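You operate a simulated robot arm through the tools that you are given. There is no shell and no other tool.

Carry out the task below with a simulated robot arm. There is one attempt and no reset: what you move stays moved.

JOB
Put the dryer back on line and shut the bypass last.
Fine: shut the vent first, open the inlet slowly, then the outlet.
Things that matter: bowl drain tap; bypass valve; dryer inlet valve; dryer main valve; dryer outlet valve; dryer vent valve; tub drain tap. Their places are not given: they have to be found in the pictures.

The check looks at the end state, three seconds after you hand in, the way a careful person would. Anything else that was tipped, shoved, dropped, spilled or broken makes it a failure.

ROBOT AND FRAMES
A 6-joint arm with a two-finger gripper, fixed in place. Base frame: the origin is at the foot of the arm, x ahead of it, y to its left, z up. Readings come in mm, degrees, newtons and seconds.
With the tool pointing down near the work surface it reaches from about 560 to 760 mm from the base axis. Its first joint turns from -166.0 to 166.0 degrees. Payload 1.66 kg.
The tool frame sits at the grasp point between the pads (the TCP): z along the fingers, y along the line on which they close. The tips reach 16 mm beyond it. The gripper opens to 111 mm. The gripper's body begins 104 mm behind the TCP.
Orientation is told as [roll, pitch, yaw] about the base's x, y, z axes, in that order, counted from this pose: with the fingers straight down and closing along the base's y, the tool's x points along the base's -x, its y along +y and its z along -z.

CONTROLS
- The arm moves only by the tool jog_arm. Its argument "commands" is a list of rows, each a list of 7 numbers: the gripper command, from -1 (fully open) to 1 (shut), values between in proportion, then the shift along the tool's x, y, z in mm, then the turn, a rotation vector about the tool's x, y, z in degrees. In form: [[jaw, tx, ty, tz, rx, ry, rz], ...]. A call has 1 to 20 rows; each row shifts and turns the commanded pose from where the row before left it, along the tool's axes as they then stand. Each row takes 0.2 s and may step no farther than 50 mm and 8.6 degrees from the row before; otherwise, or with a gripper value out of range, the whole call is refused. A pose out of reach is approached as far as the arm can. The call stops where the force on the tool passes 40 N (or 10 N more than at its start, if that is more) or the arm is blocked; 0.2 s more then pass. Each finger halts on what it meets, pressing with about 30 N; the grip force reading is that of the motor and also rises with nothing between the fingers. The clock runs only during rows and for 0.2 s after the last one: add rows that do not move to give the fingers time. The reply holds the time, the measured pose of the TCP, the force on the tool along the base axes, the opening and the grip force, in the units named above and with some noise, with the torque about the TCP (base axes, N m) and any sound that the robot's microphone picked up.
- Cameras (640 x 400 px; columns grow to the right, rows downward): "scene" is fixed at [220.9, 505.6, 1387]; the picture's right is [-0.74, -0.67, 0.00], its down [-0.40, 0.44, -0.80] and it looks along [0.54, -0.60, -0.59] (base axes); focal length 214 px, centre (320, 200). "wrist" rides on the gripper at [70, 14, -143] in the tool frame; the picture's right is [-0.19, 0.98, 0.00], its down [-0.87, -0.17, -0.47] and it looks along [-0.46, -0.09, 0.88] (tool axes); focal length 230 px, centre (320, 200).
- get_image(camera): a new picture of that camera. The clock stands still meanwhile.
- raise_lower(by): slides the trunk up (or, below 0, down) by that many mm; the arm rides with it, the base frame stays. It gives what a move gives, with no picture.
- probe_pixels(camera, pixels): for up to 12 pixels [column, row] of the newest picture of that camera ("zoom" is the newest enlarged one), the place [x, y, z] in the base frame of the surface seen there, good to about 2 mm, but the place of the scene camera against the robot may be out by one fixed shift of up to 12 mm in any direction. The clock stands still meanwhile.
- inspect(camera, box): a new picture of the part [left, top, right, bottom] of that camera's present view, enlarged. The clock stands still meanwhile.
- close_job(): hands the job in; it is judged then, once.

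Unless the task says otherwise, let go and move clear before handing in.

The tools are called after ">>>" as a command line: name --pt "numbers of a row" for each row, then --argument value for the rest, lists and objects as JSON in quotes. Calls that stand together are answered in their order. jog_arm: Moves the arm, as the interface text tells. Its arguments: {"type":"object","properties":{"commands":{"type":"array"}},"required":["commands"]} The other tools are called the same way: raise_lower (by) slides the trunk up or down; get_image (camera) takes a picture; probe_pixels (camera, pixels) gives the place of the surface under pixels of a picture; inspect (camera, box) takes an enlarged picture of a part of a camera's view; close_job () hands the job in.

At the start:

```text
t: 0.0
eef_pos: [356.5, 324.4, 1190.5]
orientation: [0.0, 0.0, -0.1]
contact_force: [0.7, -0.2, 0.1]
moment: [0.0, 0.0, 0.0]
grip_width: 111.0
grip_force: 0.1
trunk travel left (down, up): [-25.0, 565.0]
```

scene: 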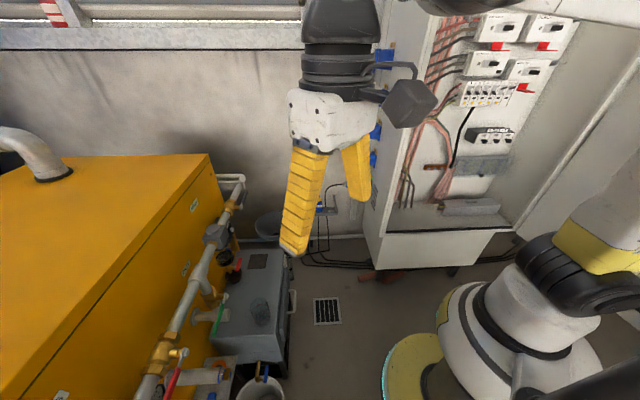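
wrist: 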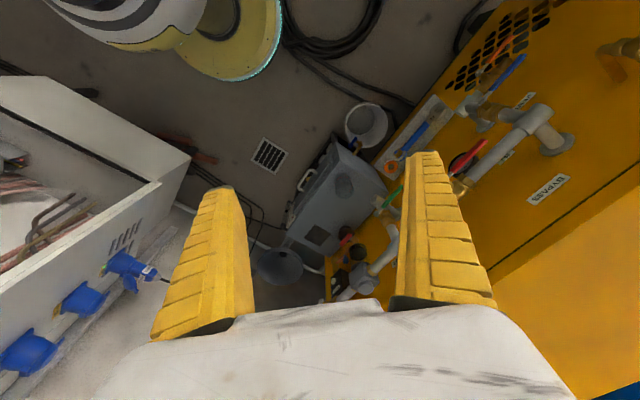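

The pictures show a yellow dryer cabinet with pipework at about scene (150-250, 180-400) and wrist (330-560, 30-300). I'll enlarge both areas to find the valves.

>>> inspect --camera "scene" --box '[120, 160, 320, 400]'

>>> inspect --camera "wrist" --box '[320, 0, 640, 200]'

>>> inspect --camera "wrist" --box '[240, 100, 440, 310]'

```text
1.67 times, centred on (220, 280) of scene
```

zoom: 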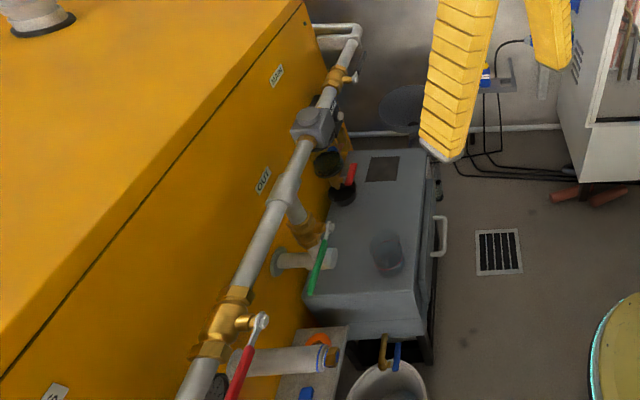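

```text
2.00 times, centred on (480, 100) of wrist
```

zoom: 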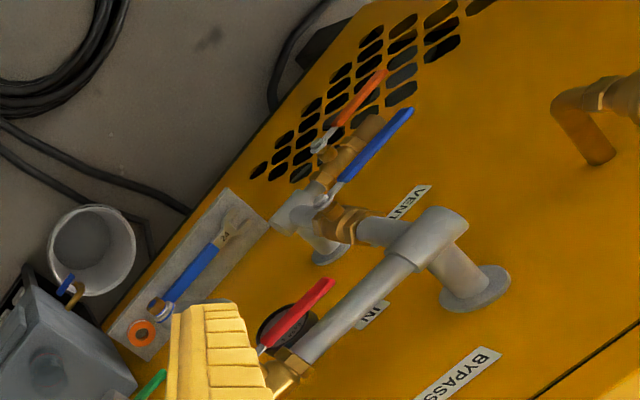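

```text
1.90 times, centred on (340, 205) of wrist
```

zoom: 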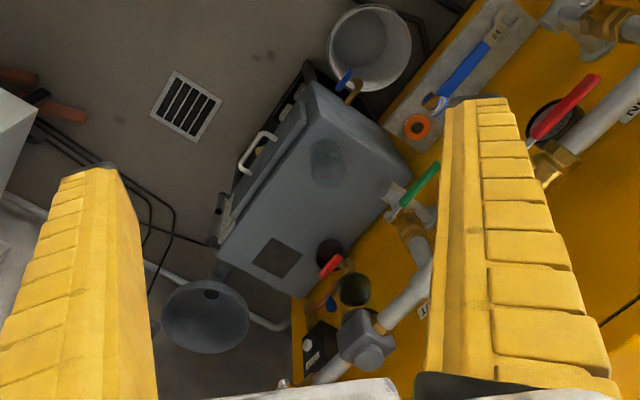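

The wrist view shows labels VENT, IN and BYPASS, with blue and orange levers near (500,75), a red lever near (470,155) and a green one near (390,195). I'll probe positions to work out the geometry.

>>> get_image --camera "wrist"

>>> probe_pixels --camera "wrist" --pixels '[[481, 147], [456, 172], [521, 58], [483, 97], [507, 42], [482, 72], [552, 188], [395, 188], [380, 207], [345, 232], [367, 125], [268, 155]]'

>>> probe_pixels --camera "wrist" --pixels '[[505, 155], [525, 100], [350, 290], [360, 252], [354, 143], [345, 185], [560, 140], [530, 120], [615, 60], [397, 155], [435, 110], [480, 110]]'

>>> get_image --camera "scene"

>>> probe_pixels --camera "scene" --pixels '[[201, 259], [193, 208], [186, 268], [162, 352], [183, 352], [174, 378], [220, 310], [222, 232], [229, 182], [212, 155], [233, 205], [231, 268]]'

```text
taken
```

wrist: 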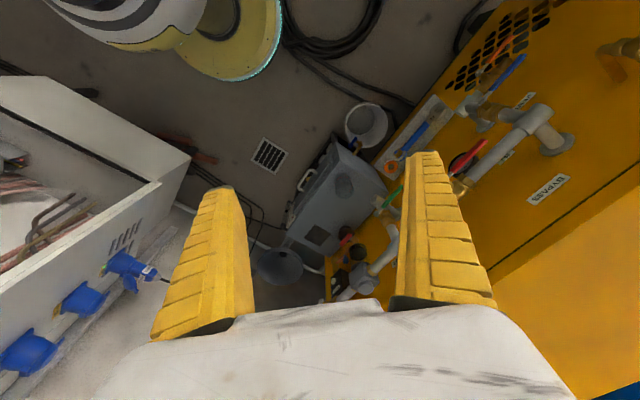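

```text
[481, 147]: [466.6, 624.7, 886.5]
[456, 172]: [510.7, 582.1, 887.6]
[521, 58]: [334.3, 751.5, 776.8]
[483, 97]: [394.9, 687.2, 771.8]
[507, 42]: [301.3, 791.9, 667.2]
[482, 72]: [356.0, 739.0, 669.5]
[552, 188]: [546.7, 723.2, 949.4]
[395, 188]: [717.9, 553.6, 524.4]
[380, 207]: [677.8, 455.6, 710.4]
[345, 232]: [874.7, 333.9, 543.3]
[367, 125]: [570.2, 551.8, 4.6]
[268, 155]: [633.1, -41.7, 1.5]
```

```text
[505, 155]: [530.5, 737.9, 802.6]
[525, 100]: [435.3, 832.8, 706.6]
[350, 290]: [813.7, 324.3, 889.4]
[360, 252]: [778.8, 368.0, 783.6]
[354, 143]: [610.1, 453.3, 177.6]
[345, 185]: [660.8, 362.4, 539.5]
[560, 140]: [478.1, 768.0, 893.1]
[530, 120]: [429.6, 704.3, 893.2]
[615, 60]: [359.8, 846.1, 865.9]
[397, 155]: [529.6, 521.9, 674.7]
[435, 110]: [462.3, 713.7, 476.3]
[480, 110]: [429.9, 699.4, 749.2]
```

```text
taken
```

scene: 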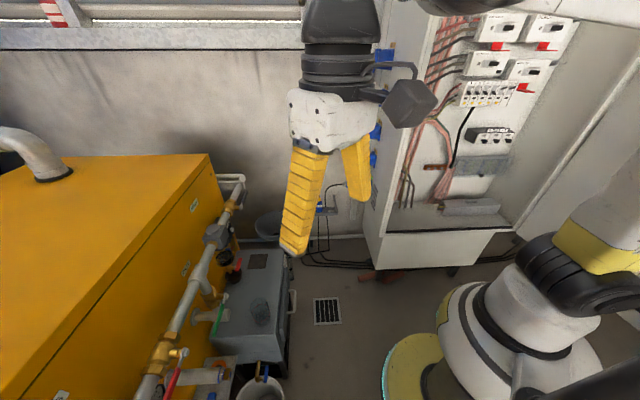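

```text
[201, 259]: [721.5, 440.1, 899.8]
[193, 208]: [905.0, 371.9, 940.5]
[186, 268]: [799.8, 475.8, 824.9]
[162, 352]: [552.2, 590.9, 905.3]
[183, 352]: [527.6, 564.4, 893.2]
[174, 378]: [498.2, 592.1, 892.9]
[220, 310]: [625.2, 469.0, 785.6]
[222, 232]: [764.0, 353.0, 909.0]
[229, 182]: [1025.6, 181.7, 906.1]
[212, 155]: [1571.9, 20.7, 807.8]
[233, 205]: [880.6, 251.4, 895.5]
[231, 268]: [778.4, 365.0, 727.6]
```

The panel plane is roughly x+y≈1270, facing the robot. I'll turn the tool 45° in yaw so the wrist camera squares up with the panel, then look again.

>>> jog_arm --pt "-1 0 0 0 0 0 -7.5" --pt "-1 0 0 0 0 0 -7.5" --pt "-1 0 0 0 0 0 -7.5" --pt "-1 0 0 0 0 0 -7.5" --pt "-1 0 0 0 0 0 -7.5" --pt "-1 0 0 0 0 0 -7.5" --pt "-1 0 0 0 0 0 0"

>>> get_image --camera "wrist"

```text
t: 1.6
eef_pos: [356.3, 324.2, 1189.6]
orientation: [0.0, 0.1, 45.1]
contact_force: [-0.8, -0.2, -0.6]
moment: [0.0, 0.0, 0.02]
grip_width: 111.0
grip_force: 0.0
trunk travel left (down, up): [-25.0, 565.0]
```

```text
taken
```

wrist: 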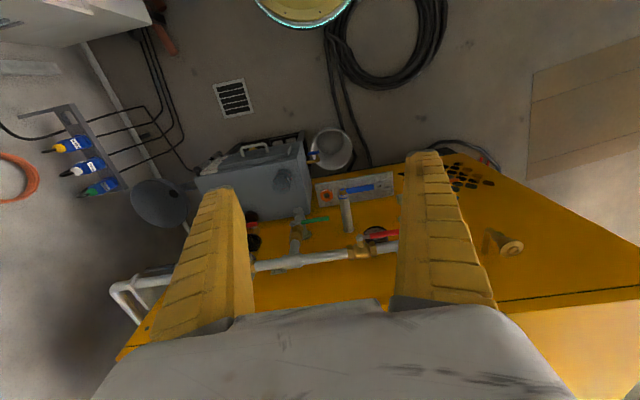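

The view is square but upside down, with the pipe running along row ~258. I'll pitch the tool up toward the panel for a face-on view.

>>> jog_arm --pt "-1 0 0 0 0 -8 0" --pt "-1 0 0 0 0 -8 0" --pt "-1 0 0 0 0 -8 0" --pt "-1 0 0 0 0 -8 0" --pt "-1 0 0 0 0 -8 0" --pt "-1 0 0 0 0 0 0"

>>> get_image --camera "wrist"

>>> get_image --camera "scene"

```text
t: 3.0
eef_pos: [355.2, 323.1, 1190.1]
orientation: [0.0, -40.1, 45.0]
contact_force: [-0.5, -0.2, 0.5]
moment: [0.03, 0.0, 0.02]
grip_width: 111.0
grip_force: 0.1
trunk travel left (down, up): [-25.0, 565.0]
```

```text
taken
```

wrist: 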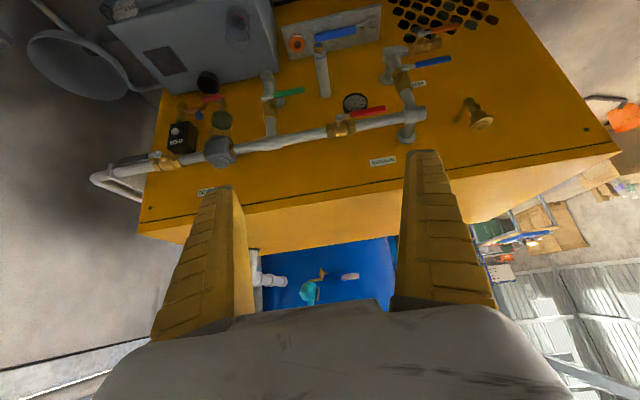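

```text
taken
```

scene: 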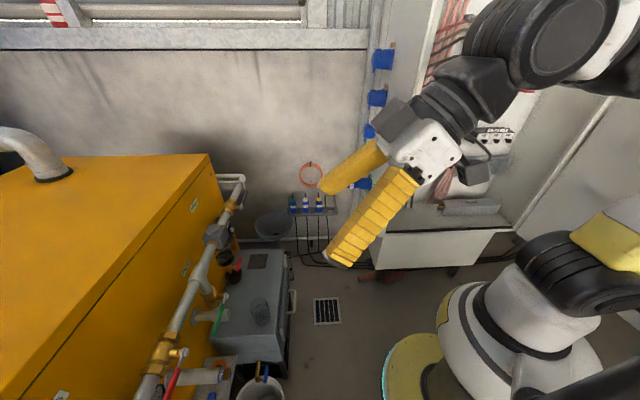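

Now the whole panel is visible (upside down), with valves along the pipe at rows 90-160. I'll enlarge it.

>>> inspect --camera "wrist" --box '[320, 20, 510, 170]'

>>> inspect --camera "wrist" --box '[130, 50, 330, 210]'

>>> get_image --camera "wrist"

>>> probe_pixels --camera "wrist" --pixels '[[340, 128], [383, 110], [360, 115], [402, 69], [448, 60], [425, 65], [414, 42], [458, 27], [388, 78], [406, 95], [415, 113], [405, 138]]'

>>> probe_pixels --camera "wrist" --pixels '[[263, 97], [302, 91], [268, 75], [269, 115], [272, 135], [218, 150], [207, 83], [222, 120], [205, 100], [183, 110], [197, 115], [166, 158]]'

>>> probe_pixels --camera "wrist" --pixels '[[182, 138], [320, 60], [325, 95], [354, 102], [383, 161], [207, 190], [417, 84], [475, 115], [250, 160], [335, 33], [297, 45], [375, 20]]'

```text
2.67 times, centred on (415, 95) of wrist
```

zoom: 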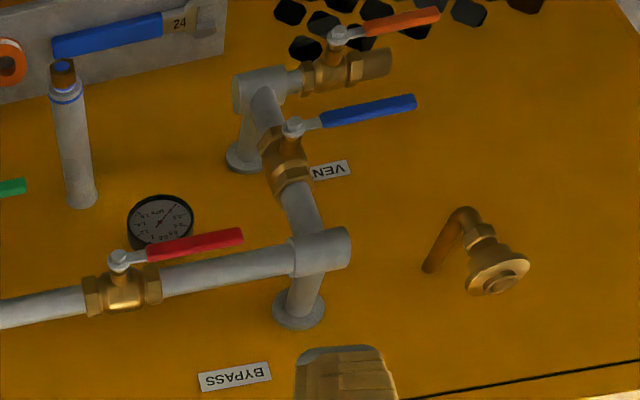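

```text
2.50 times, centred on (230, 130) of wrist
```

zoom: 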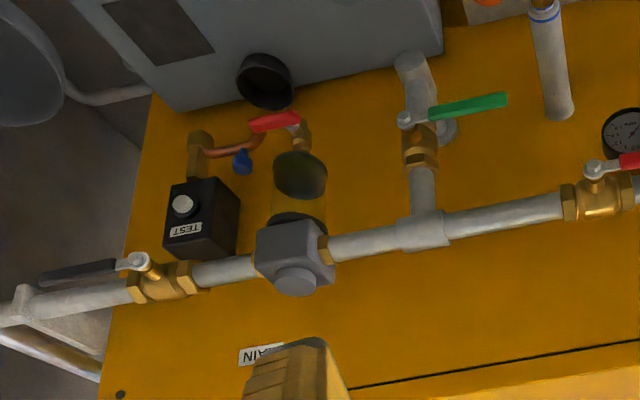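

```text
taken
```

wrist: 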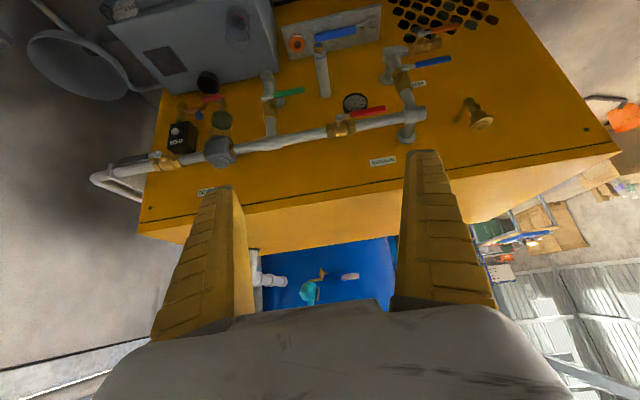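

```text
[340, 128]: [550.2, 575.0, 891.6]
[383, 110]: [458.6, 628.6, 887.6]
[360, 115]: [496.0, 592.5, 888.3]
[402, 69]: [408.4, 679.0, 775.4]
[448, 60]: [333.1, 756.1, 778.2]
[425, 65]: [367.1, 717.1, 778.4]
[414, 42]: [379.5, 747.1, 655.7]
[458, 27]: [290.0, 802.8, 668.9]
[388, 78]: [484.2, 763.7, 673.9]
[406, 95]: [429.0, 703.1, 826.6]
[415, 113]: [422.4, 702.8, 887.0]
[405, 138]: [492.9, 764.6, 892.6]
```

```text
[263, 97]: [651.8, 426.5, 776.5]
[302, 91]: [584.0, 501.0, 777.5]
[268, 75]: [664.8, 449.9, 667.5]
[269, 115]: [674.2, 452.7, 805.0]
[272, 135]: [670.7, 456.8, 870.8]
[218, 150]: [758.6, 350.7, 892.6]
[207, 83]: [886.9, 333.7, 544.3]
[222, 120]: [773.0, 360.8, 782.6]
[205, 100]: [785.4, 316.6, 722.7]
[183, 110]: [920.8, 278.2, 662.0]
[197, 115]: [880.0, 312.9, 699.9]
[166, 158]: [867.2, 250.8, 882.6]
```

```text
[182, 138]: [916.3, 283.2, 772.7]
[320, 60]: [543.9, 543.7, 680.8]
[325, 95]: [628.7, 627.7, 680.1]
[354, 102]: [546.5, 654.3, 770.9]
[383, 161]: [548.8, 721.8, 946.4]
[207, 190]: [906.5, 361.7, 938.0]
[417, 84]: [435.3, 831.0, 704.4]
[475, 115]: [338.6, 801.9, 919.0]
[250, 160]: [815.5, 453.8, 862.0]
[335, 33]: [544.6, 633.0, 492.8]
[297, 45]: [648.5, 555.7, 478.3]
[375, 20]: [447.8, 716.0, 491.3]
```

I have the layout. The bypass (red) and vent (orange) levers lie along their pipes, so both are open. The inlet (blue) and outlet (green) levers lie across theirs, so both are shut, and main (black) is open. I'll move closer for a detailed view of the inlet and vent group.

>>> jog_arm --pt "-1 9.4 22.3 30 0 0 0" --pt "-1 9.4 22.3 30 0 0 0" --pt "-1 9.4 22.3 30 0 0 0" --pt "-1 9.4 22.3 30 0 0 0" --pt "-1 9.4 22.3 30 0 0 0" --pt "-1 9.4 22.3 30 0 0 0" --pt "-1 9.4 22.3 30 0 0 0" --pt "-1 9.4 22.3 30 0 0 0" --pt "-1 9.4 22.3 30 0 0 0" --pt "-1 9.4 22.3 30 0 0 0" --pt "-1 0 0 0 0 -7.3 0" --pt "-1 0 0 0 0 -7.3 0" --pt "-1 0 0 0 0 -7.3 0" --pt "-1 0 0 0 0 0 0"

>>> get_image --camera "wrist"

>>> get_image --camera "scene"

```text
t: 6.0
eef_pos: [284.7, 567.9, 899.5]
orientation: [0.1, -62.0, 45.0]
contact_force: [-0.9, -0.5, 0.0]
moment: [-0.02, -0.01, -0.02]
grip_width: 111.0
grip_force: 0.1
trunk travel left (down, up): [-25.0, 565.0]
```

```text
taken
```

wrist: 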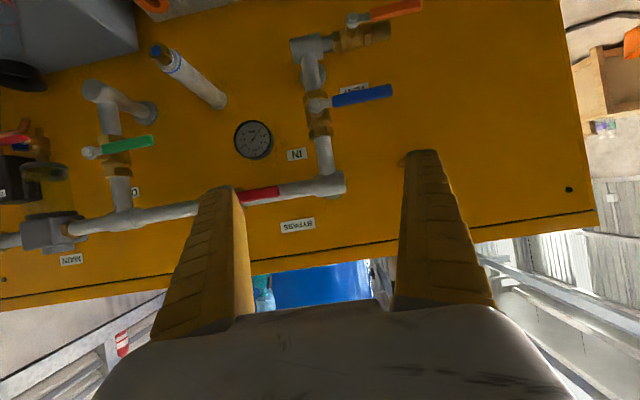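

```text
taken
```

scene: 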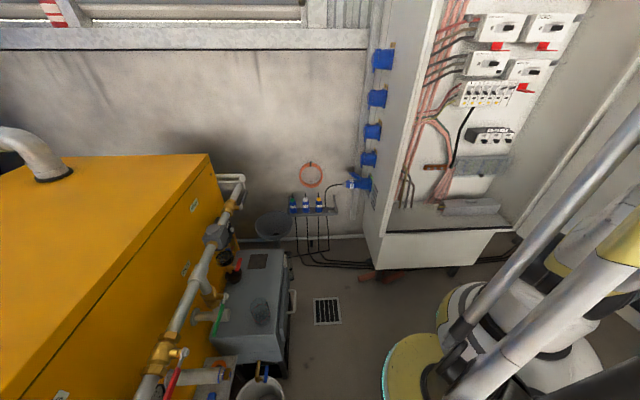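

The left group is now clear: orange vent at (385,12), blue inlet at (350,97). I'll zoom in on it for the pivot, lever and stop details.

>>> inspect --camera "wrist" --box '[270, 0, 430, 100]'

>>> inspect --camera "wrist" --box '[280, 70, 400, 145]'

>>> probe_pixels --camera "wrist" --pixels '[[318, 103], [336, 100], [350, 97], [390, 91], [353, 20], [372, 15], [395, 8], [419, 4], [320, 125], [325, 165], [310, 70], [377, 35]]'

>>> probe_pixels --camera "wrist" --pixels '[[92, 152], [104, 148], [153, 138], [130, 144], [112, 120], [125, 100], [98, 90], [260, 195], [245, 197], [276, 190], [155, 50], [222, 103]]'

```text
4.00 times, centred on (350, 50) of wrist
```

zoom: 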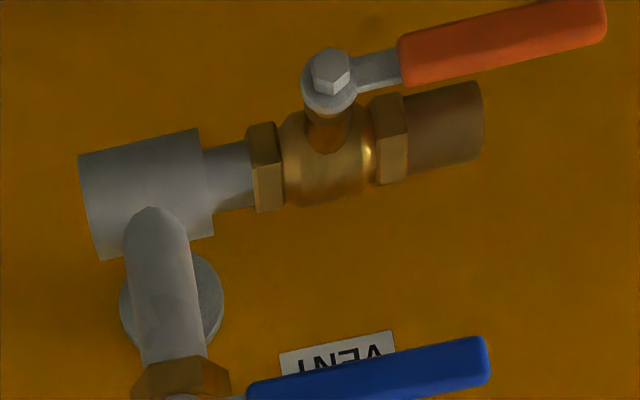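

```text
5.33 times, centred on (340, 108) of wrist
```

zoom: 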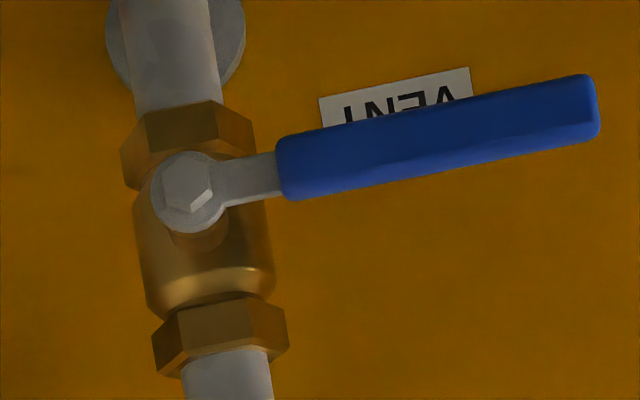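

```text
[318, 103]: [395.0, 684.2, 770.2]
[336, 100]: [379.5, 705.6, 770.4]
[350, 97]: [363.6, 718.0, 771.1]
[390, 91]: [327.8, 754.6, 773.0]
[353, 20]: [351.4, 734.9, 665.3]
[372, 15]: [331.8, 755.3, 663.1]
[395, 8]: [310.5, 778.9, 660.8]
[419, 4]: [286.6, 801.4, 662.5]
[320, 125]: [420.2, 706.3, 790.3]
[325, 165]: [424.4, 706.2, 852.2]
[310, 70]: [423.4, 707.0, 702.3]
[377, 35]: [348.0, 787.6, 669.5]
```

```text
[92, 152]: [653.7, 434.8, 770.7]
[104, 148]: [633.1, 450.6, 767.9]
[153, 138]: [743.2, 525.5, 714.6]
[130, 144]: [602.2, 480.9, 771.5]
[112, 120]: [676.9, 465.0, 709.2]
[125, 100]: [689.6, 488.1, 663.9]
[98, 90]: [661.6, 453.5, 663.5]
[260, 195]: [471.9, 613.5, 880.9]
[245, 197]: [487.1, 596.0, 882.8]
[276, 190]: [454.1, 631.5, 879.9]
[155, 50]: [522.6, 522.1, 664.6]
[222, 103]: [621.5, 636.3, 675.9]
```

Vent pivot is about (351,735,664) and inlet pivot about (395,684,771), both levers in the same plane at n≈768 mm. I'll close the fingers, bring the tool horizontal facing the panel, and move in front of the gap between the two levers.

>>> jog_arm --pt "1 0 0 0 0 -7 0" --pt "1 0 0 0 0 -7 0" --pt "1 0 0 0 0 -7 0" --pt "1 0 0 0 0 -7 0" --pt "1 24.4 16.2 12 0 0 0" --pt "1 24.4 16.2 12 0 0 0" --pt "1 24.4 16.2 12 0 0 0" --pt "1 24.4 16.2 12 0 0 0" --pt "1 24.4 16.2 12 0 0 0" --pt "1 24.4 16.2 12 0 0 0" --pt "1 24.4 16.2 12 0 0 0" --pt "1 24.4 16.2 12 0 0 0" --pt "1 0 0 0 0 0 0"

>>> get_image --camera "wrist"

>>> get_image --camera "scene"

```text
t: 8.8
eef_pos: [270.6, 771.6, 756.9]
orientation: [-6.9, -89.9, 51.9]
contact_force: [-0.4, 0.6, -0.5]
moment: [-0.01, -0.03, -0.01]
grip_width: 0.0
grip_force: 28.9
out of reach, approached as far as the arm can: row 2, 3, 4
trunk travel left (down, up): [-25.0, 565.0]
```

```text
taken
```

wrist: 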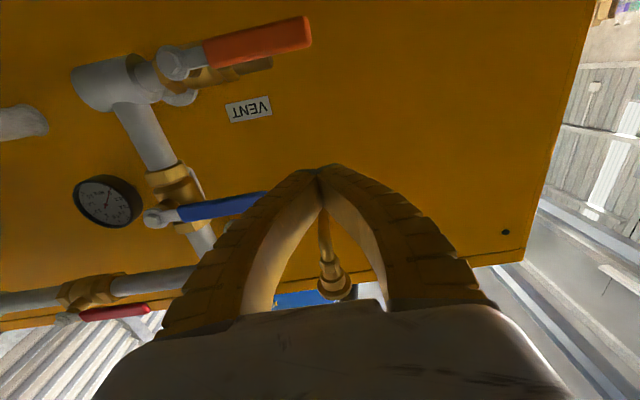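

```text
taken
```

scene: 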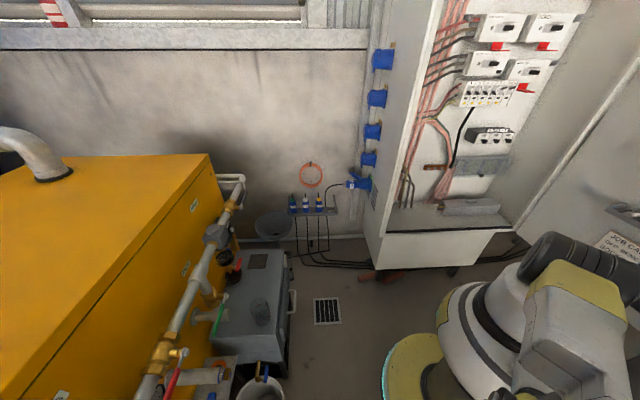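

The tool is now horizontal at n≈737, u≈-354, z≈757, clear of everything. I'll back off slightly, lower to just above the orange lever, and slide in over it.

>>> jog_arm --pt "1 0 0 -20 0 0 0" --pt "1 28 -5 0 0 0 0" --pt "1 28 -4 0 0 0 0" --pt "1 0 0 17 0 0 0" --pt "1 0 0 17 0 0 0" --pt "1 0 0 15 0 0 0" --pt "1 0 0 0 0 0 0"

>>> get_image --camera "wrist"

```text
t: 10.4
eef_pos: [293.8, 775.7, 748.7]
orientation: [0.0, -89.7, 45.2]
contact_force: [-0.4, -0.3, 0.2]
moment: [0.0, -0.01, 0.03]
grip_width: 0.1
grip_force: 29.2
out of reach, approached as far as the arm can: row 2, 3, 5, 6
trunk travel left (down, up): [-25.0, 565.0]
```

```text
taken
```

wrist: 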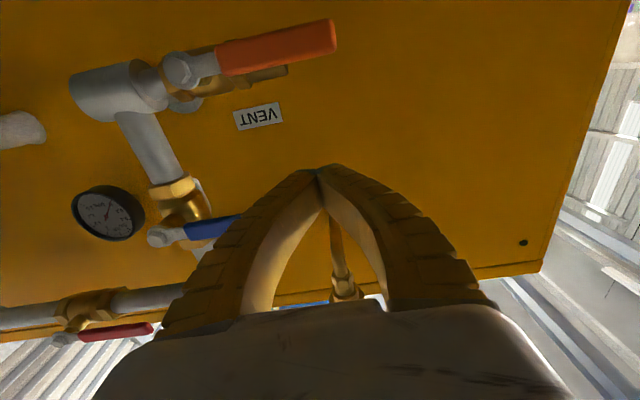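

The arm couldn't get lower with a fully horizontal tool (z=749 at n≈756). I'll back off, tilt to about 60° pitch so the wrist stays higher, and then try lowering.

>>> jog_arm --pt "1 0 0 -30 0 0 0" --pt "1 0 0 0 0 7.5 0" --pt "1 0 0 0 0 7.5 0" --pt "1 0 0 0 0 7.5 0" --pt "1 0 0 0 0 7.5 0" --pt "1 0 0 0 0 0 0"

```text
t: 11.8
eef_pos: [274.2, 754.8, 749.1]
orientation: [0.1, -59.7, 44.9]
contact_force: [0.3, -0.1, 0.0]
moment: [-0.02, 0.03, 0.01]
grip_width: 0.1
grip_force: 28.9
trunk travel left (down, up): [-25.0, 565.0]
```

Now at n≈728, u≈-340, z≈749 with pitch -60. I'll try lowering straight down.

>>> jog_arm --pt "1 16 0 9.2 0 0 0" --pt "1 16 0 9.2 0 0 0" --pt "1 16 0 9.2 0 0 0" --pt "1 0 0 0 0 0 0"

>>> get_image --camera "wrist"

```text
t: 12.8
eef_pos: [274.7, 754.3, 692.4]
orientation: [-0.1, -59.9, 45.0]
contact_force: [0.9, -0.2, -0.3]
moment: [0.0, -0.01, 0.0]
grip_width: 0.0
grip_force: 28.4
trunk travel left (down, up): [-25.0, 565.0]
```

```text
taken
```

wrist: 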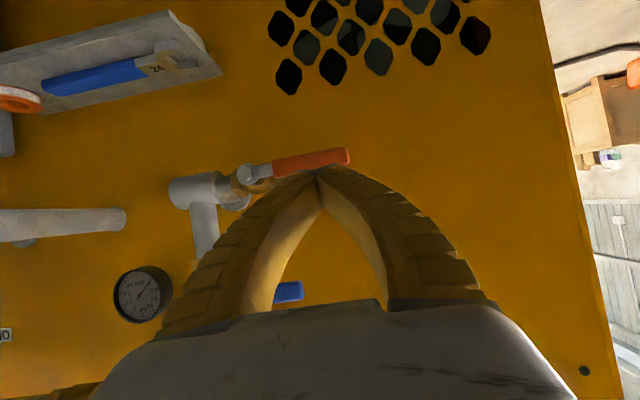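

Tilting works: the tip is in front of the orange lever at pixel (320,165). I'll probe the lever accurately before sliding in above it.

>>> inspect --camera "wrist" --box '[160, 120, 400, 270]'

>>> probe_pixels --camera "wrist" --pixels '[[246, 172], [246, 168], [280, 158], [280, 170], [345, 150], [345, 158], [349, 155], [310, 155], [310, 165], [300, 292], [232, 196], [272, 188]]'

```text
2.67 times, centred on (280, 195) of wrist
```

zoom: 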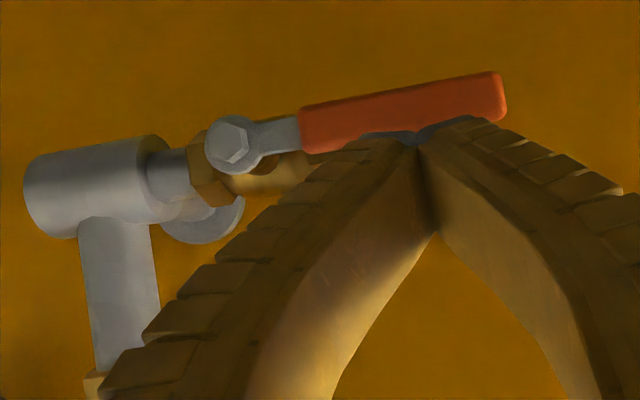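

```text
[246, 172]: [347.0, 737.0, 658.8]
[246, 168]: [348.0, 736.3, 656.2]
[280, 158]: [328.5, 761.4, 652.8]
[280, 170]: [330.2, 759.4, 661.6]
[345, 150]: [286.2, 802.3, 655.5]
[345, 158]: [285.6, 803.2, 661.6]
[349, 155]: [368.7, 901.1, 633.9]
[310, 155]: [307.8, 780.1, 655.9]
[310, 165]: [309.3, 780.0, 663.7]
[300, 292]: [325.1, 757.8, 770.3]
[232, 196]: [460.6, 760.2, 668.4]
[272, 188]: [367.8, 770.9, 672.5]
```

The orange lever is centred at z≈659 with its front face at n≈769 and its pivot at u≈-275. I'll slide in above its handle.

>>> jog_arm --pt "1 -8.2 2 12.2 0 0 0" --pt "1 -8.2 2 12.2 0 0 0" --pt "1 -8.2 1 12.2 0 0 0" --pt "1 0 0 0 0 0 0"

>>> inspect --camera "wrist" --box '[160, 80, 400, 230]'

```text
t: 13.8
eef_pos: [301.1, 790.8, 696.5]
orientation: [0.0, -59.8, 45.0]
contact_force: [-0.7, -0.3, -0.5]
moment: [0.02, -0.03, 0.0]
grip_width: 0.0
grip_force: 28.0
trunk travel left (down, up): [-25.0, 565.0]
```

```text
2.67 times, centred on (280, 155) of wrist
```

zoom: 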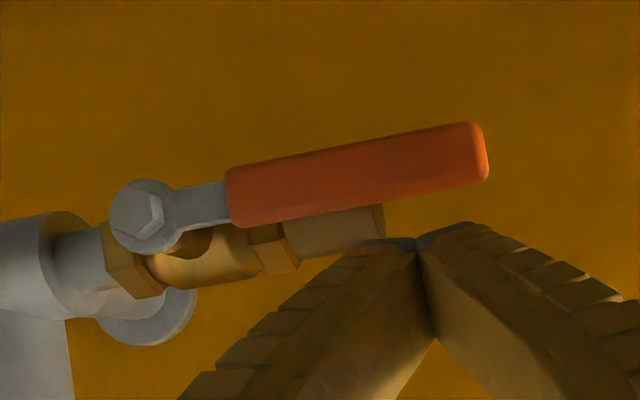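

The fingertips are just above the lever. I'll push down in small steps to see whether it turns that way.

>>> jog_arm --pt "1 4.33 0 2.5 0 0 0" --pt "1 4.33 0 2.5 0 0 0" --pt "1 2.6 0 1.5 0 0 0" --pt "1 2.6 0 1.5 0 0 0" --pt "1 2.6 0 1.5 0 0 0" --pt "1 2.6 0 1.5 0 0 0" --pt "1 0 0 0 0 0 0"

>>> inspect --camera "wrist" --box '[160, 80, 400, 230]'

```text
t: 15.4
eef_pos: [301.9, 788.4, 675.0]
orientation: [0.1, -59.9, 45.1]
contact_force: [-0.2, 1.1, 0.8]
moment: [0.0, 0.01, 0.03]
grip_width: 0.0
grip_force: 29.0
trunk travel left (down, up): [-25.0, 565.0]
```

```text
2.67 times, centred on (280, 155) of wrist
```

zoom: 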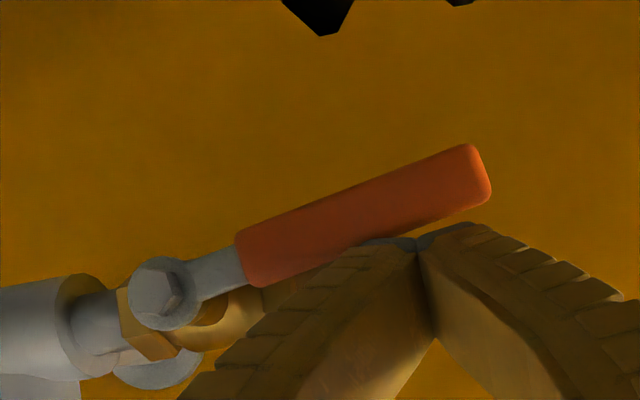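

The orange lever is swinging down freely. I'll follow its arc.

>>> jog_arm --pt "1 6.9 0 4 0 0 0" --pt "1 7.6 0 4.4 0 0 0" --pt "1 7.6 0 4.4 0 0 0" --pt "1 8 -2.5 4.6 0 0 0" --pt "1 8 -2.5 4.6 0 0 0" --pt "1 7.4 -5.5 4.25 0 0 0" --pt "1 7.4 -5.5 4.25 0 0 0" --pt "1 0 0 0 0 0 0"

>>> get_image --camera "wrist"

```text
t: 17.2
eef_pos: [309.3, 768.8, 634.7]
orientation: [0.0, -59.8, 45.0]
contact_force: [-9.2, 0.8, -1.6]
moment: [0.03, 0.06, -0.01]
grip_width: 0.1
grip_force: 28.6
out of reach, approached as far as the arm can: row 4, 5, 6, 7
trunk travel left (down, up): [-25.0, 565.0]
```

```text
taken
```

wrist: 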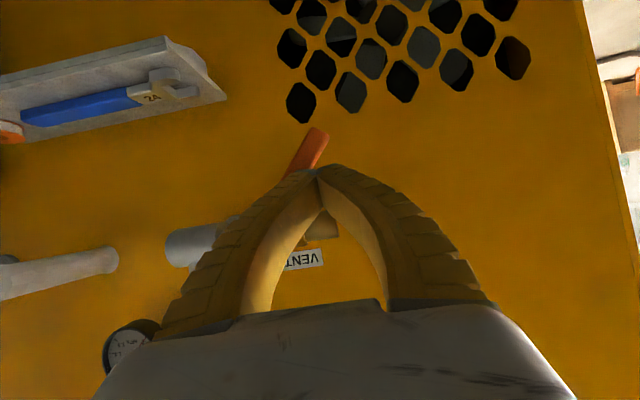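

The lever is about 55° down, and reach ran out at z≈635. I'll tilt the tool steeper (pitch -45) about the TCP to gain reach lower down.

>>> jog_arm --pt "1 0 0 0 0 7.5 0" --pt "1 0 0 0 0 7.5 0" --pt "1 3.5 0 3.5 0 0 0" --pt "1 3.5 0 3.5 0 0 0" --pt "1 0 0 0 0 0 0"

>>> get_image --camera "wrist"

```text
t: 18.4
eef_pos: [309.5, 766.7, 623.7]
orientation: [-0.1, -45.0, 44.9]
contact_force: [-1.9, -2.9, 2.4]
moment: [-0.02, -0.03, -0.03]
grip_width: 0.1
grip_force: 28.6
trunk travel left (down, up): [-25.0, 565.0]
```

```text
taken
```

wrist: 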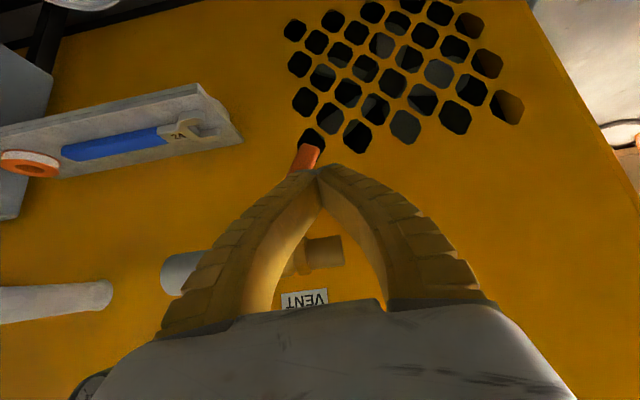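

Steeper tilt works. I'll continue the arc to the end of travel, pushing down and to the right.

>>> jog_arm --pt "1 4.2 -3.5 4.2 0 0 0" --pt "1 4.2 -3.5 4.2 0 0 0" --pt "1 2.8 -5.5 2.8 0 0 0" --pt "1 2.8 -5.5 2.8 0 0 0" --pt "1 1.4 -6 1.4 0 0 0" --pt "1 1.4 -6 1.4 0 0 0" --pt "1 0 -4 0 0 0 0" --pt "1 0 0 0 0 0 0"

>>> inspect --camera "wrist" --box '[160, 80, 480, 280]'

```text
t: 19.9
eef_pos: [326.0, 749.4, 601.9]
orientation: [0.4, -45.2, 45.2]
contact_force: [-12.7, 8.0, 3.9]
moment: [-0.1, -0.2, 0.07]
grip_width: 0.0
grip_force: 27.7
trunk travel left (down, up): [-25.0, 565.0]
stopped in row 7: the force on the tool passed its limit at 44 N (the readings are from after the stop); the commanded pose is now the measured one
```

```text
2.00 times, centred on (320, 180) of wrist
```

zoom: 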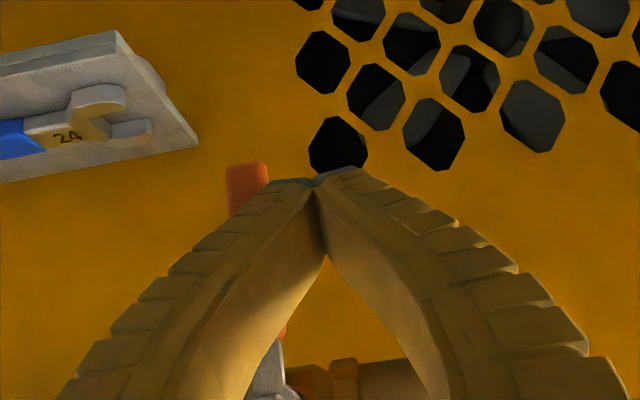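

Force hit 44 N at the end of travel, which looks like the stop. I'll back off and look at the lever.

>>> jog_arm --pt "1 0 10 0 0 0 0" --pt "1 0 5 -15 0 0 0" --pt "1 0 5 -35 0 0 0" --pt "1 -20 0 -35 0 0 0" --pt "1 -20 0 -35 0 0 0" --pt "1 0 0 0 0 0 0"

>>> get_image --camera "wrist"

>>> inspect --camera "wrist" --box '[200, 80, 400, 205]'

```text
t: 21.3
eef_pos: [272.4, 724.4, 715.6]
orientation: [0.3, -45.1, 45.2]
contact_force: [0.1, -0.9, 0.5]
moment: [-0.01, 0.01, 0.0]
grip_width: 0.0
grip_force: 28.8
trunk travel left (down, up): [-25.0, 565.0]
```

```text
taken
```

wrist: 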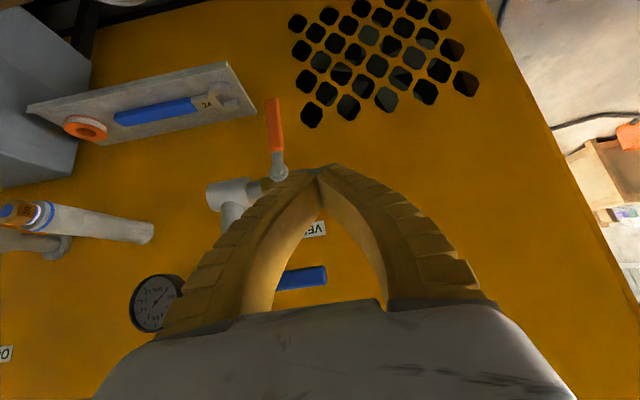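

```text
3.20 times, centred on (300, 142) of wrist
```

zoom: 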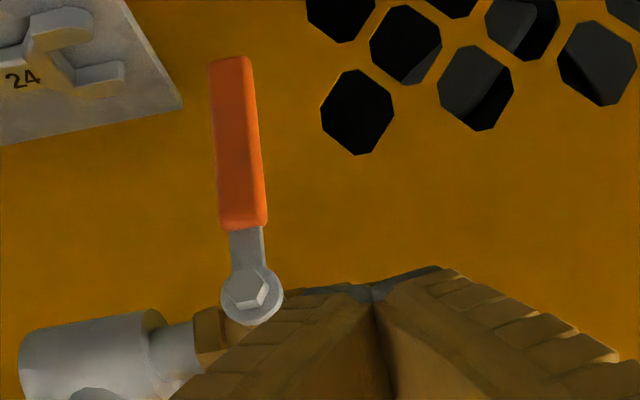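

>>> probe_pixels --camera "wrist" --pixels '[[279, 173], [276, 148], [275, 125], [273, 100], [271, 125], [279, 125], [300, 279], [280, 285], [320, 273], [230, 210], [218, 192], [240, 186]]'

```text
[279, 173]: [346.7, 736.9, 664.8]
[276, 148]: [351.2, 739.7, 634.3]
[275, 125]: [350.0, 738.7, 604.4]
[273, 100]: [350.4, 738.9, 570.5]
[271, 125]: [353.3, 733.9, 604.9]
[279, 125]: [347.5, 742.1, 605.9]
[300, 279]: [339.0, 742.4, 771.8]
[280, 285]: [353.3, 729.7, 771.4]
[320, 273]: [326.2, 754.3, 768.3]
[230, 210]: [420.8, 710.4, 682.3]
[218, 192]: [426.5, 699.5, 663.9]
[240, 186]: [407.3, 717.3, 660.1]
```

The vent lever is now vertical across its horizontal pipe (pivot u≈-275.9, end u≈-274.7), so the vent is shut. Next is the blue inlet lever. I'll bring the tool below it and check how far I can pitch.

>>> jog_arm --pt "1 -9 0 -9 0 0 0" --pt "1 -9 0 -9 0 0 0" --pt "1 0 0 0 0 -7.5 0" --pt "1 0 0 0 0 -7.5 0" --pt "1 0 0 0 0 -7.5 0" --pt "1 0 0 0 0 -7.5 0" --pt "1 0 0 0 0 0 0"

>>> get_image --camera "wrist"

```text
t: 22.9
eef_pos: [276.2, 721.3, 737.5]
orientation: [0.9, -75.1, 44.6]
contact_force: [1.0, -0.5, -0.6]
moment: [0.0, -0.02, -0.05]
grip_width: 0.0
grip_force: 28.2
trunk travel left (down, up): [-25.0, 565.0]
```

```text
taken
```

wrist: 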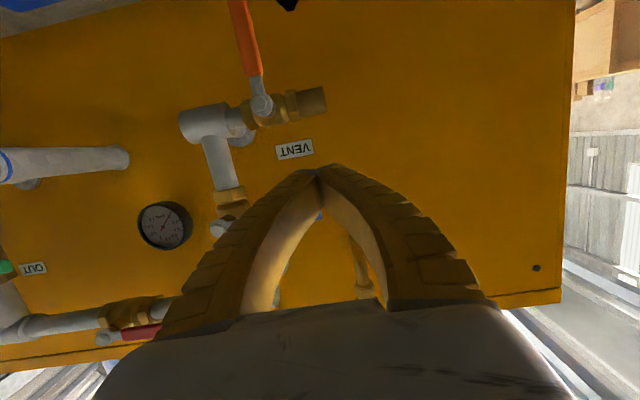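

At pitch -75, z≈738. I'll shift right to u≈-281 and slide forward under the blue lever's outer end.

>>> jog_arm --pt "1 0 -17 0 0 0 0" --pt "1 0 -17 0 0 0 0" --pt "1 -4.5 0 15.6 0 0 0" --pt "1 -4.5 0 15.6 0 0 0" --pt "1 -4.5 0 15.6 0 0 0" --pt "1 -4.5 0 15.6 0 0 0" --pt "1 0 0 0 0 0 0"

>>> get_image --camera "wrist"

```text
t: 24.5
eef_pos: [347.0, 743.3, 742.2]
orientation: [0.9, -75.2, 44.6]
contact_force: [-0.3, -0.3, 1.0]
moment: [-0.01, 0.01, -0.01]
grip_width: 0.0
grip_force: 28.7
trunk travel left (down, up): [-25.0, 565.0]
```

```text
taken
```

wrist: 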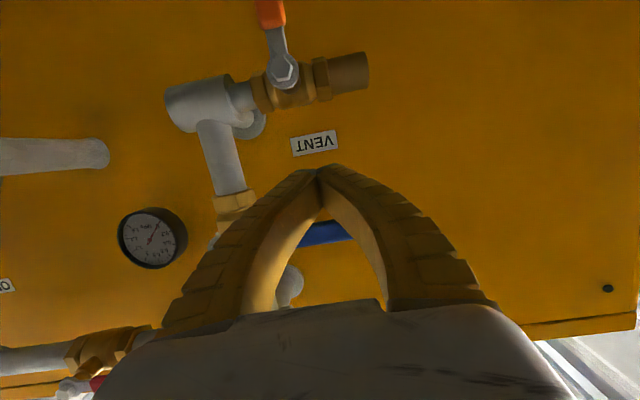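

The fingers are under the blue lever (visible through them at (325,235)). I'll push up very gently to test that direction.

>>> jog_arm --pt "1 -1.93 0 -0.52 0 0 0" --pt "1 -1.93 0 -0.52 0 0 0" --pt "1 -1.93 0 -0.52 0 0 0" --pt "1 -1.93 0 -0.52 0 0 0" --pt "1 -1.93 0 -0.52 0 0 0" --pt "1 -1.93 0 -0.52 0 0 0" --pt "1 0 0 0 0 0 0"

>>> inspect --camera "wrist" --box '[180, 150, 440, 310]'

```text
t: 25.7
eef_pos: [346.3, 742.9, 745.1]
orientation: [1.6, -74.8, 43.8]
contact_force: [-2.5, -0.4, -20.7]
moment: [0.08, -0.03, 0.03]
grip_width: 6.0
grip_force: 28.1
trunk travel left (down, up): [-25.0, 565.0]
stopped in row 5: the force on the tool passed its limit at 45 N (the readings are from after the stop); the commanded pose is now the measured one
```

```text
2.46 times, centred on (310, 230) of wrist
```

zoom: 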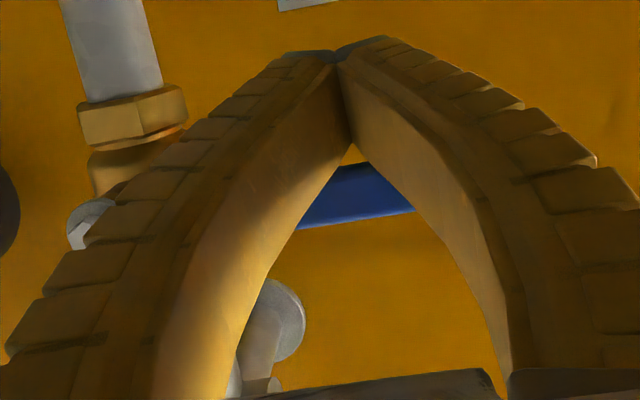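

Pushing up hits a hard stop (45 N, no movement), so the inlet opens the other way, downward. I'll withdraw, go above the blue lever and position for a slow push down.

>>> jog_arm --pt "1 4 0 0 0 0 0" --pt "1 0 0 -18 0 0 0" --pt "1 0 0 -37 0 0 0" --pt "1 0 0 0 0 7.5 0" --pt "1 0 0 0 0 7.5 0" --pt "1 -20.5 0 -12 0 0 0" --pt "1 -20.5 0 -12 0 0 0" --pt "1 0 0 0 0 0 0"

>>> get_image --camera "wrist"

```text
t: 27.5
eef_pos: [306.6, 703.4, 807.5]
orientation: [0.7, -59.9, 44.6]
contact_force: [-0.3, 0.4, -1.0]
moment: [0.0, -0.02, -0.02]
grip_width: 0.0
grip_force: 28.8
trunk travel left (down, up): [-25.0, 565.0]
```

```text
taken
```

wrist: 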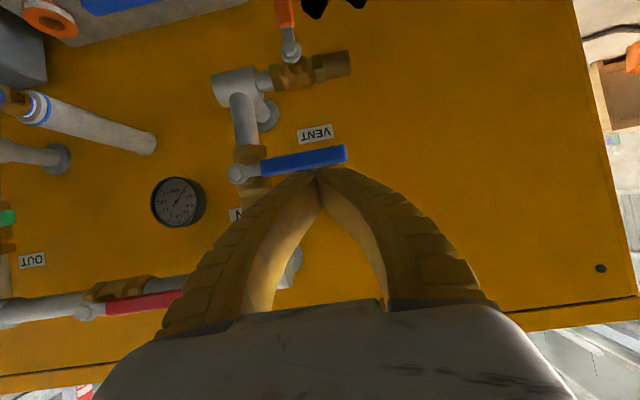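

I'm above and in front of the blue lever (300,158). I'll slide forward over it.

>>> jog_arm --pt "1 -7.8 0 16.3 0 0 0" --pt "1 -7.8 0 16.3 0 0 0" --pt "1 -7.8 0 16.3 0 0 0" --pt "1 0 0 0 0 0 0"

>>> inspect --camera "wrist" --box '[180, 80, 420, 230]'

```text
t: 28.5
eef_pos: [346.9, 742.1, 801.5]
orientation: [0.7, -60.0, 44.7]
contact_force: [0.5, -0.1, -0.2]
moment: [0.01, 0.02, 0.0]
grip_width: 0.0
grip_force: 28.3
trunk travel left (down, up): [-25.0, 565.0]
```

```text
2.67 times, centred on (300, 155) of wrist
```

zoom: 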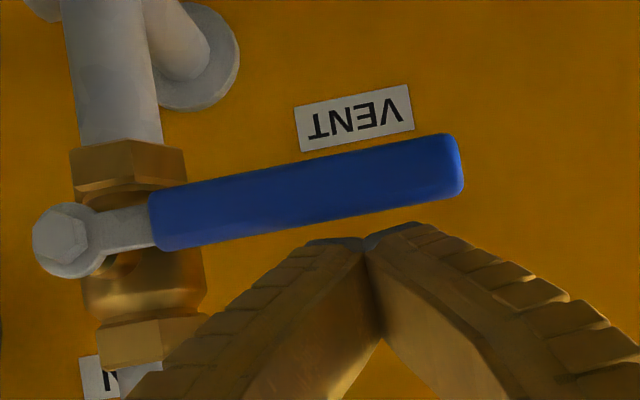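

The fingers are above the blue lever. I'll push down slowly (1.5 mm per 0.2 s).

>>> jog_arm --pt "1 1.3 0.25 0.75 0 0 0" --pt "1 1.3 0.25 0.75 0 0 0" --pt "1 1.3 0.25 0.75 0 0 0" --pt "1 1.3 0.25 0.75 0 0 0" --pt "1 1.3 0.25 0.75 0 0 0" --pt "1 1.3 0.25 0.75 0 0 0" --pt "1 1.3 0.25 0.75 0 0 0" --pt "1 1.3 0.25 0.75 0 0 0" --pt "1 1.3 0.25 0.75 0 0 0" --pt "1 1.3 0.25 0.75 0 0 0" --pt "1 1.3 0.25 0.75 0 0 0" --pt "1 1.3 0.25 0.75 0 0 0" --pt "1 1.3 0.25 0.75 0 0 0" --pt "1 1.3 0.25 0.75 0 0 0" --pt "1 1.3 0.25 0.75 0 0 0" --pt "1 1.3 0.25 0.75 0 0 0"

>>> inspect --camera "wrist" --box '[180, 80, 420, 230]'

```text
t: 31.9
eef_pos: [342.5, 743.1, 777.5]
orientation: [0.8, -59.9, 44.4]
contact_force: [-1.1, -0.8, 1.6]
moment: [-0.07, -0.04, -0.04]
grip_width: 0.0
grip_force: 28.5
trunk travel left (down, up): [-25.0, 565.0]
```

```text
2.67 times, centred on (300, 155) of wrist
```

zoom: 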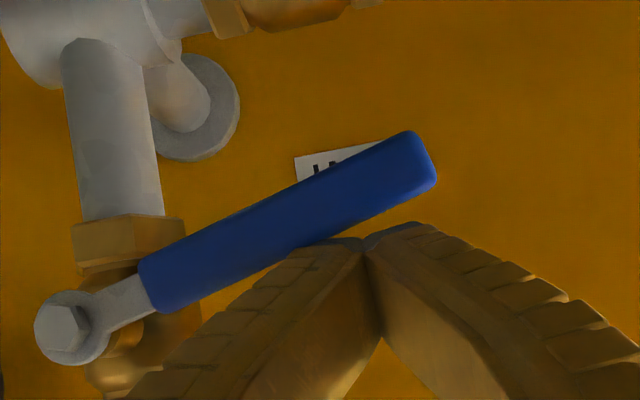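

The inlet lever is turning down smoothly, about 15° so far. I'll continue slowly.

>>> jog_arm --pt "1 1.33 0 0.77 0 0 0" --pt "1 1.33 0 0.77 0 0 0" --pt "1 1.33 0 0.77 0 0 0" --pt "1 1.33 0 0.77 0 0 0" --pt "1 1.33 0 0.77 0 0 0" --pt "1 1.33 0 0.77 0 0 0" --pt "1 1.33 0 0.77 0 0 0" --pt "1 1.33 0 0.77 0 0 0" --pt "1 1.33 0 0.77 0 0 0" --pt "1 1.33 0 0.77 0 0 0" --pt "1 1.33 0 0.77 0 0 0" --pt "1 1.33 0 0.77 0 0 0" --pt "1 1.33 0 0.77 0 0 0" --pt "1 1.37 -0.5 0.79 0 0 0" --pt "1 1.37 -0.5 0.79 0 0 0" --pt "1 1.37 -0.5 0.79 0 0 0" --pt "1 1.37 -0.5 0.79 0 0 0" --pt "1 1.37 -0.5 0.79 0 0 0" --pt "1 1.37 -0.5 0.79 0 0 0" --pt "1 1.37 -0.5 0.79 0 0 0"

>>> get_image --camera "wrist"

```text
t: 36.1
eef_pos: [345.7, 742.6, 746.3]
orientation: [0.9, -59.8, 44.7]
contact_force: [-0.3, 0.3, 1.7]
moment: [0.0, 0.01, -0.05]
grip_width: 0.2
grip_force: 28.6
trunk travel left (down, up): [-25.0, 565.0]
```

```text
taken
```

wrist: 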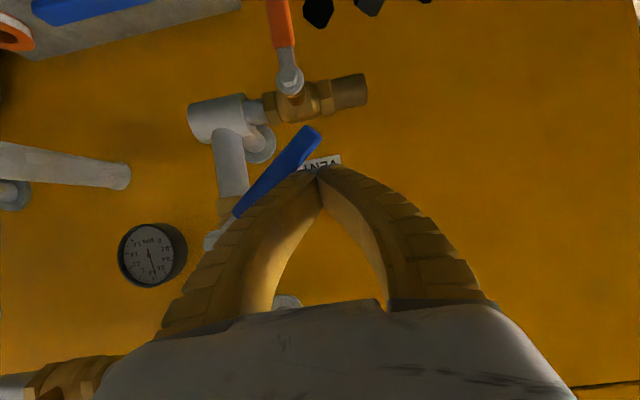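

The gauge needle at (150,255) is moving as the inlet opens. I'll continue the slow arc.

>>> jog_arm --pt "1 1.34 -0.65 0.78 0 0 0" --pt "1 1.34 -0.65 0.78 0 0 0" --pt "1 1.34 -0.65 0.78 0 0 0" --pt "1 1.34 -0.65 0.78 0 0 0" --pt "1 1.34 -0.65 0.78 0 0 0" --pt "1 1.34 -0.65 0.78 0 0 0" --pt "1 1.13 -0.92 0.66 0 0 0" --pt "1 1.13 -0.92 0.66 0 0 0" --pt "1 1.13 -0.92 0.66 0 0 0" --pt "1 1.13 -0.92 0.66 0 0 0" --pt "1 1.13 -0.92 0.66 0 0 0" --pt "1 1.13 -0.92 0.66 0 0 0" --pt "1 1.13 -0.92 0.66 0 0 0" --pt "1 1.13 -0.92 0.66 0 0 0" --pt "1 1.13 -0.92 0.66 0 0 0" --pt "1 1.13 -0.92 0.66 0 0 0" --pt "1 1.13 -0.92 0.66 0 0 0" --pt "1 1.13 -0.92 0.66 0 0 0" --pt "1 1.13 -0.92 0.66 0 0 0" --pt "1 1.13 -0.92 0.66 0 0 0"

>>> get_image --camera "wrist"

```text
t: 40.3
eef_pos: [357.8, 731.1, 718.5]
orientation: [0.7, -59.9, 44.7]
contact_force: [-1.8, 0.4, 0.2]
moment: [-0.01, -0.03, -0.02]
grip_width: 0.0
grip_force: 27.9
trunk travel left (down, up): [-25.0, 565.0]
```

```text
taken
```

wrist: 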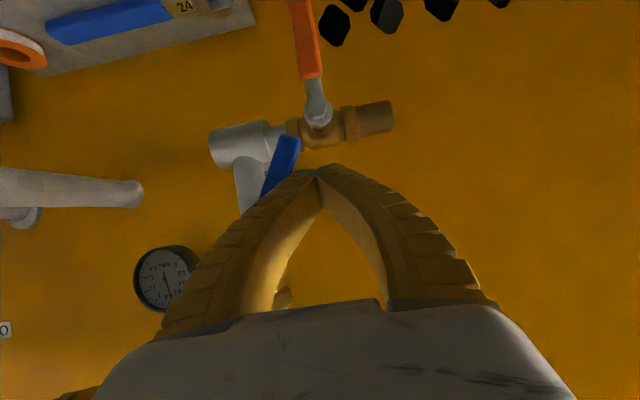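

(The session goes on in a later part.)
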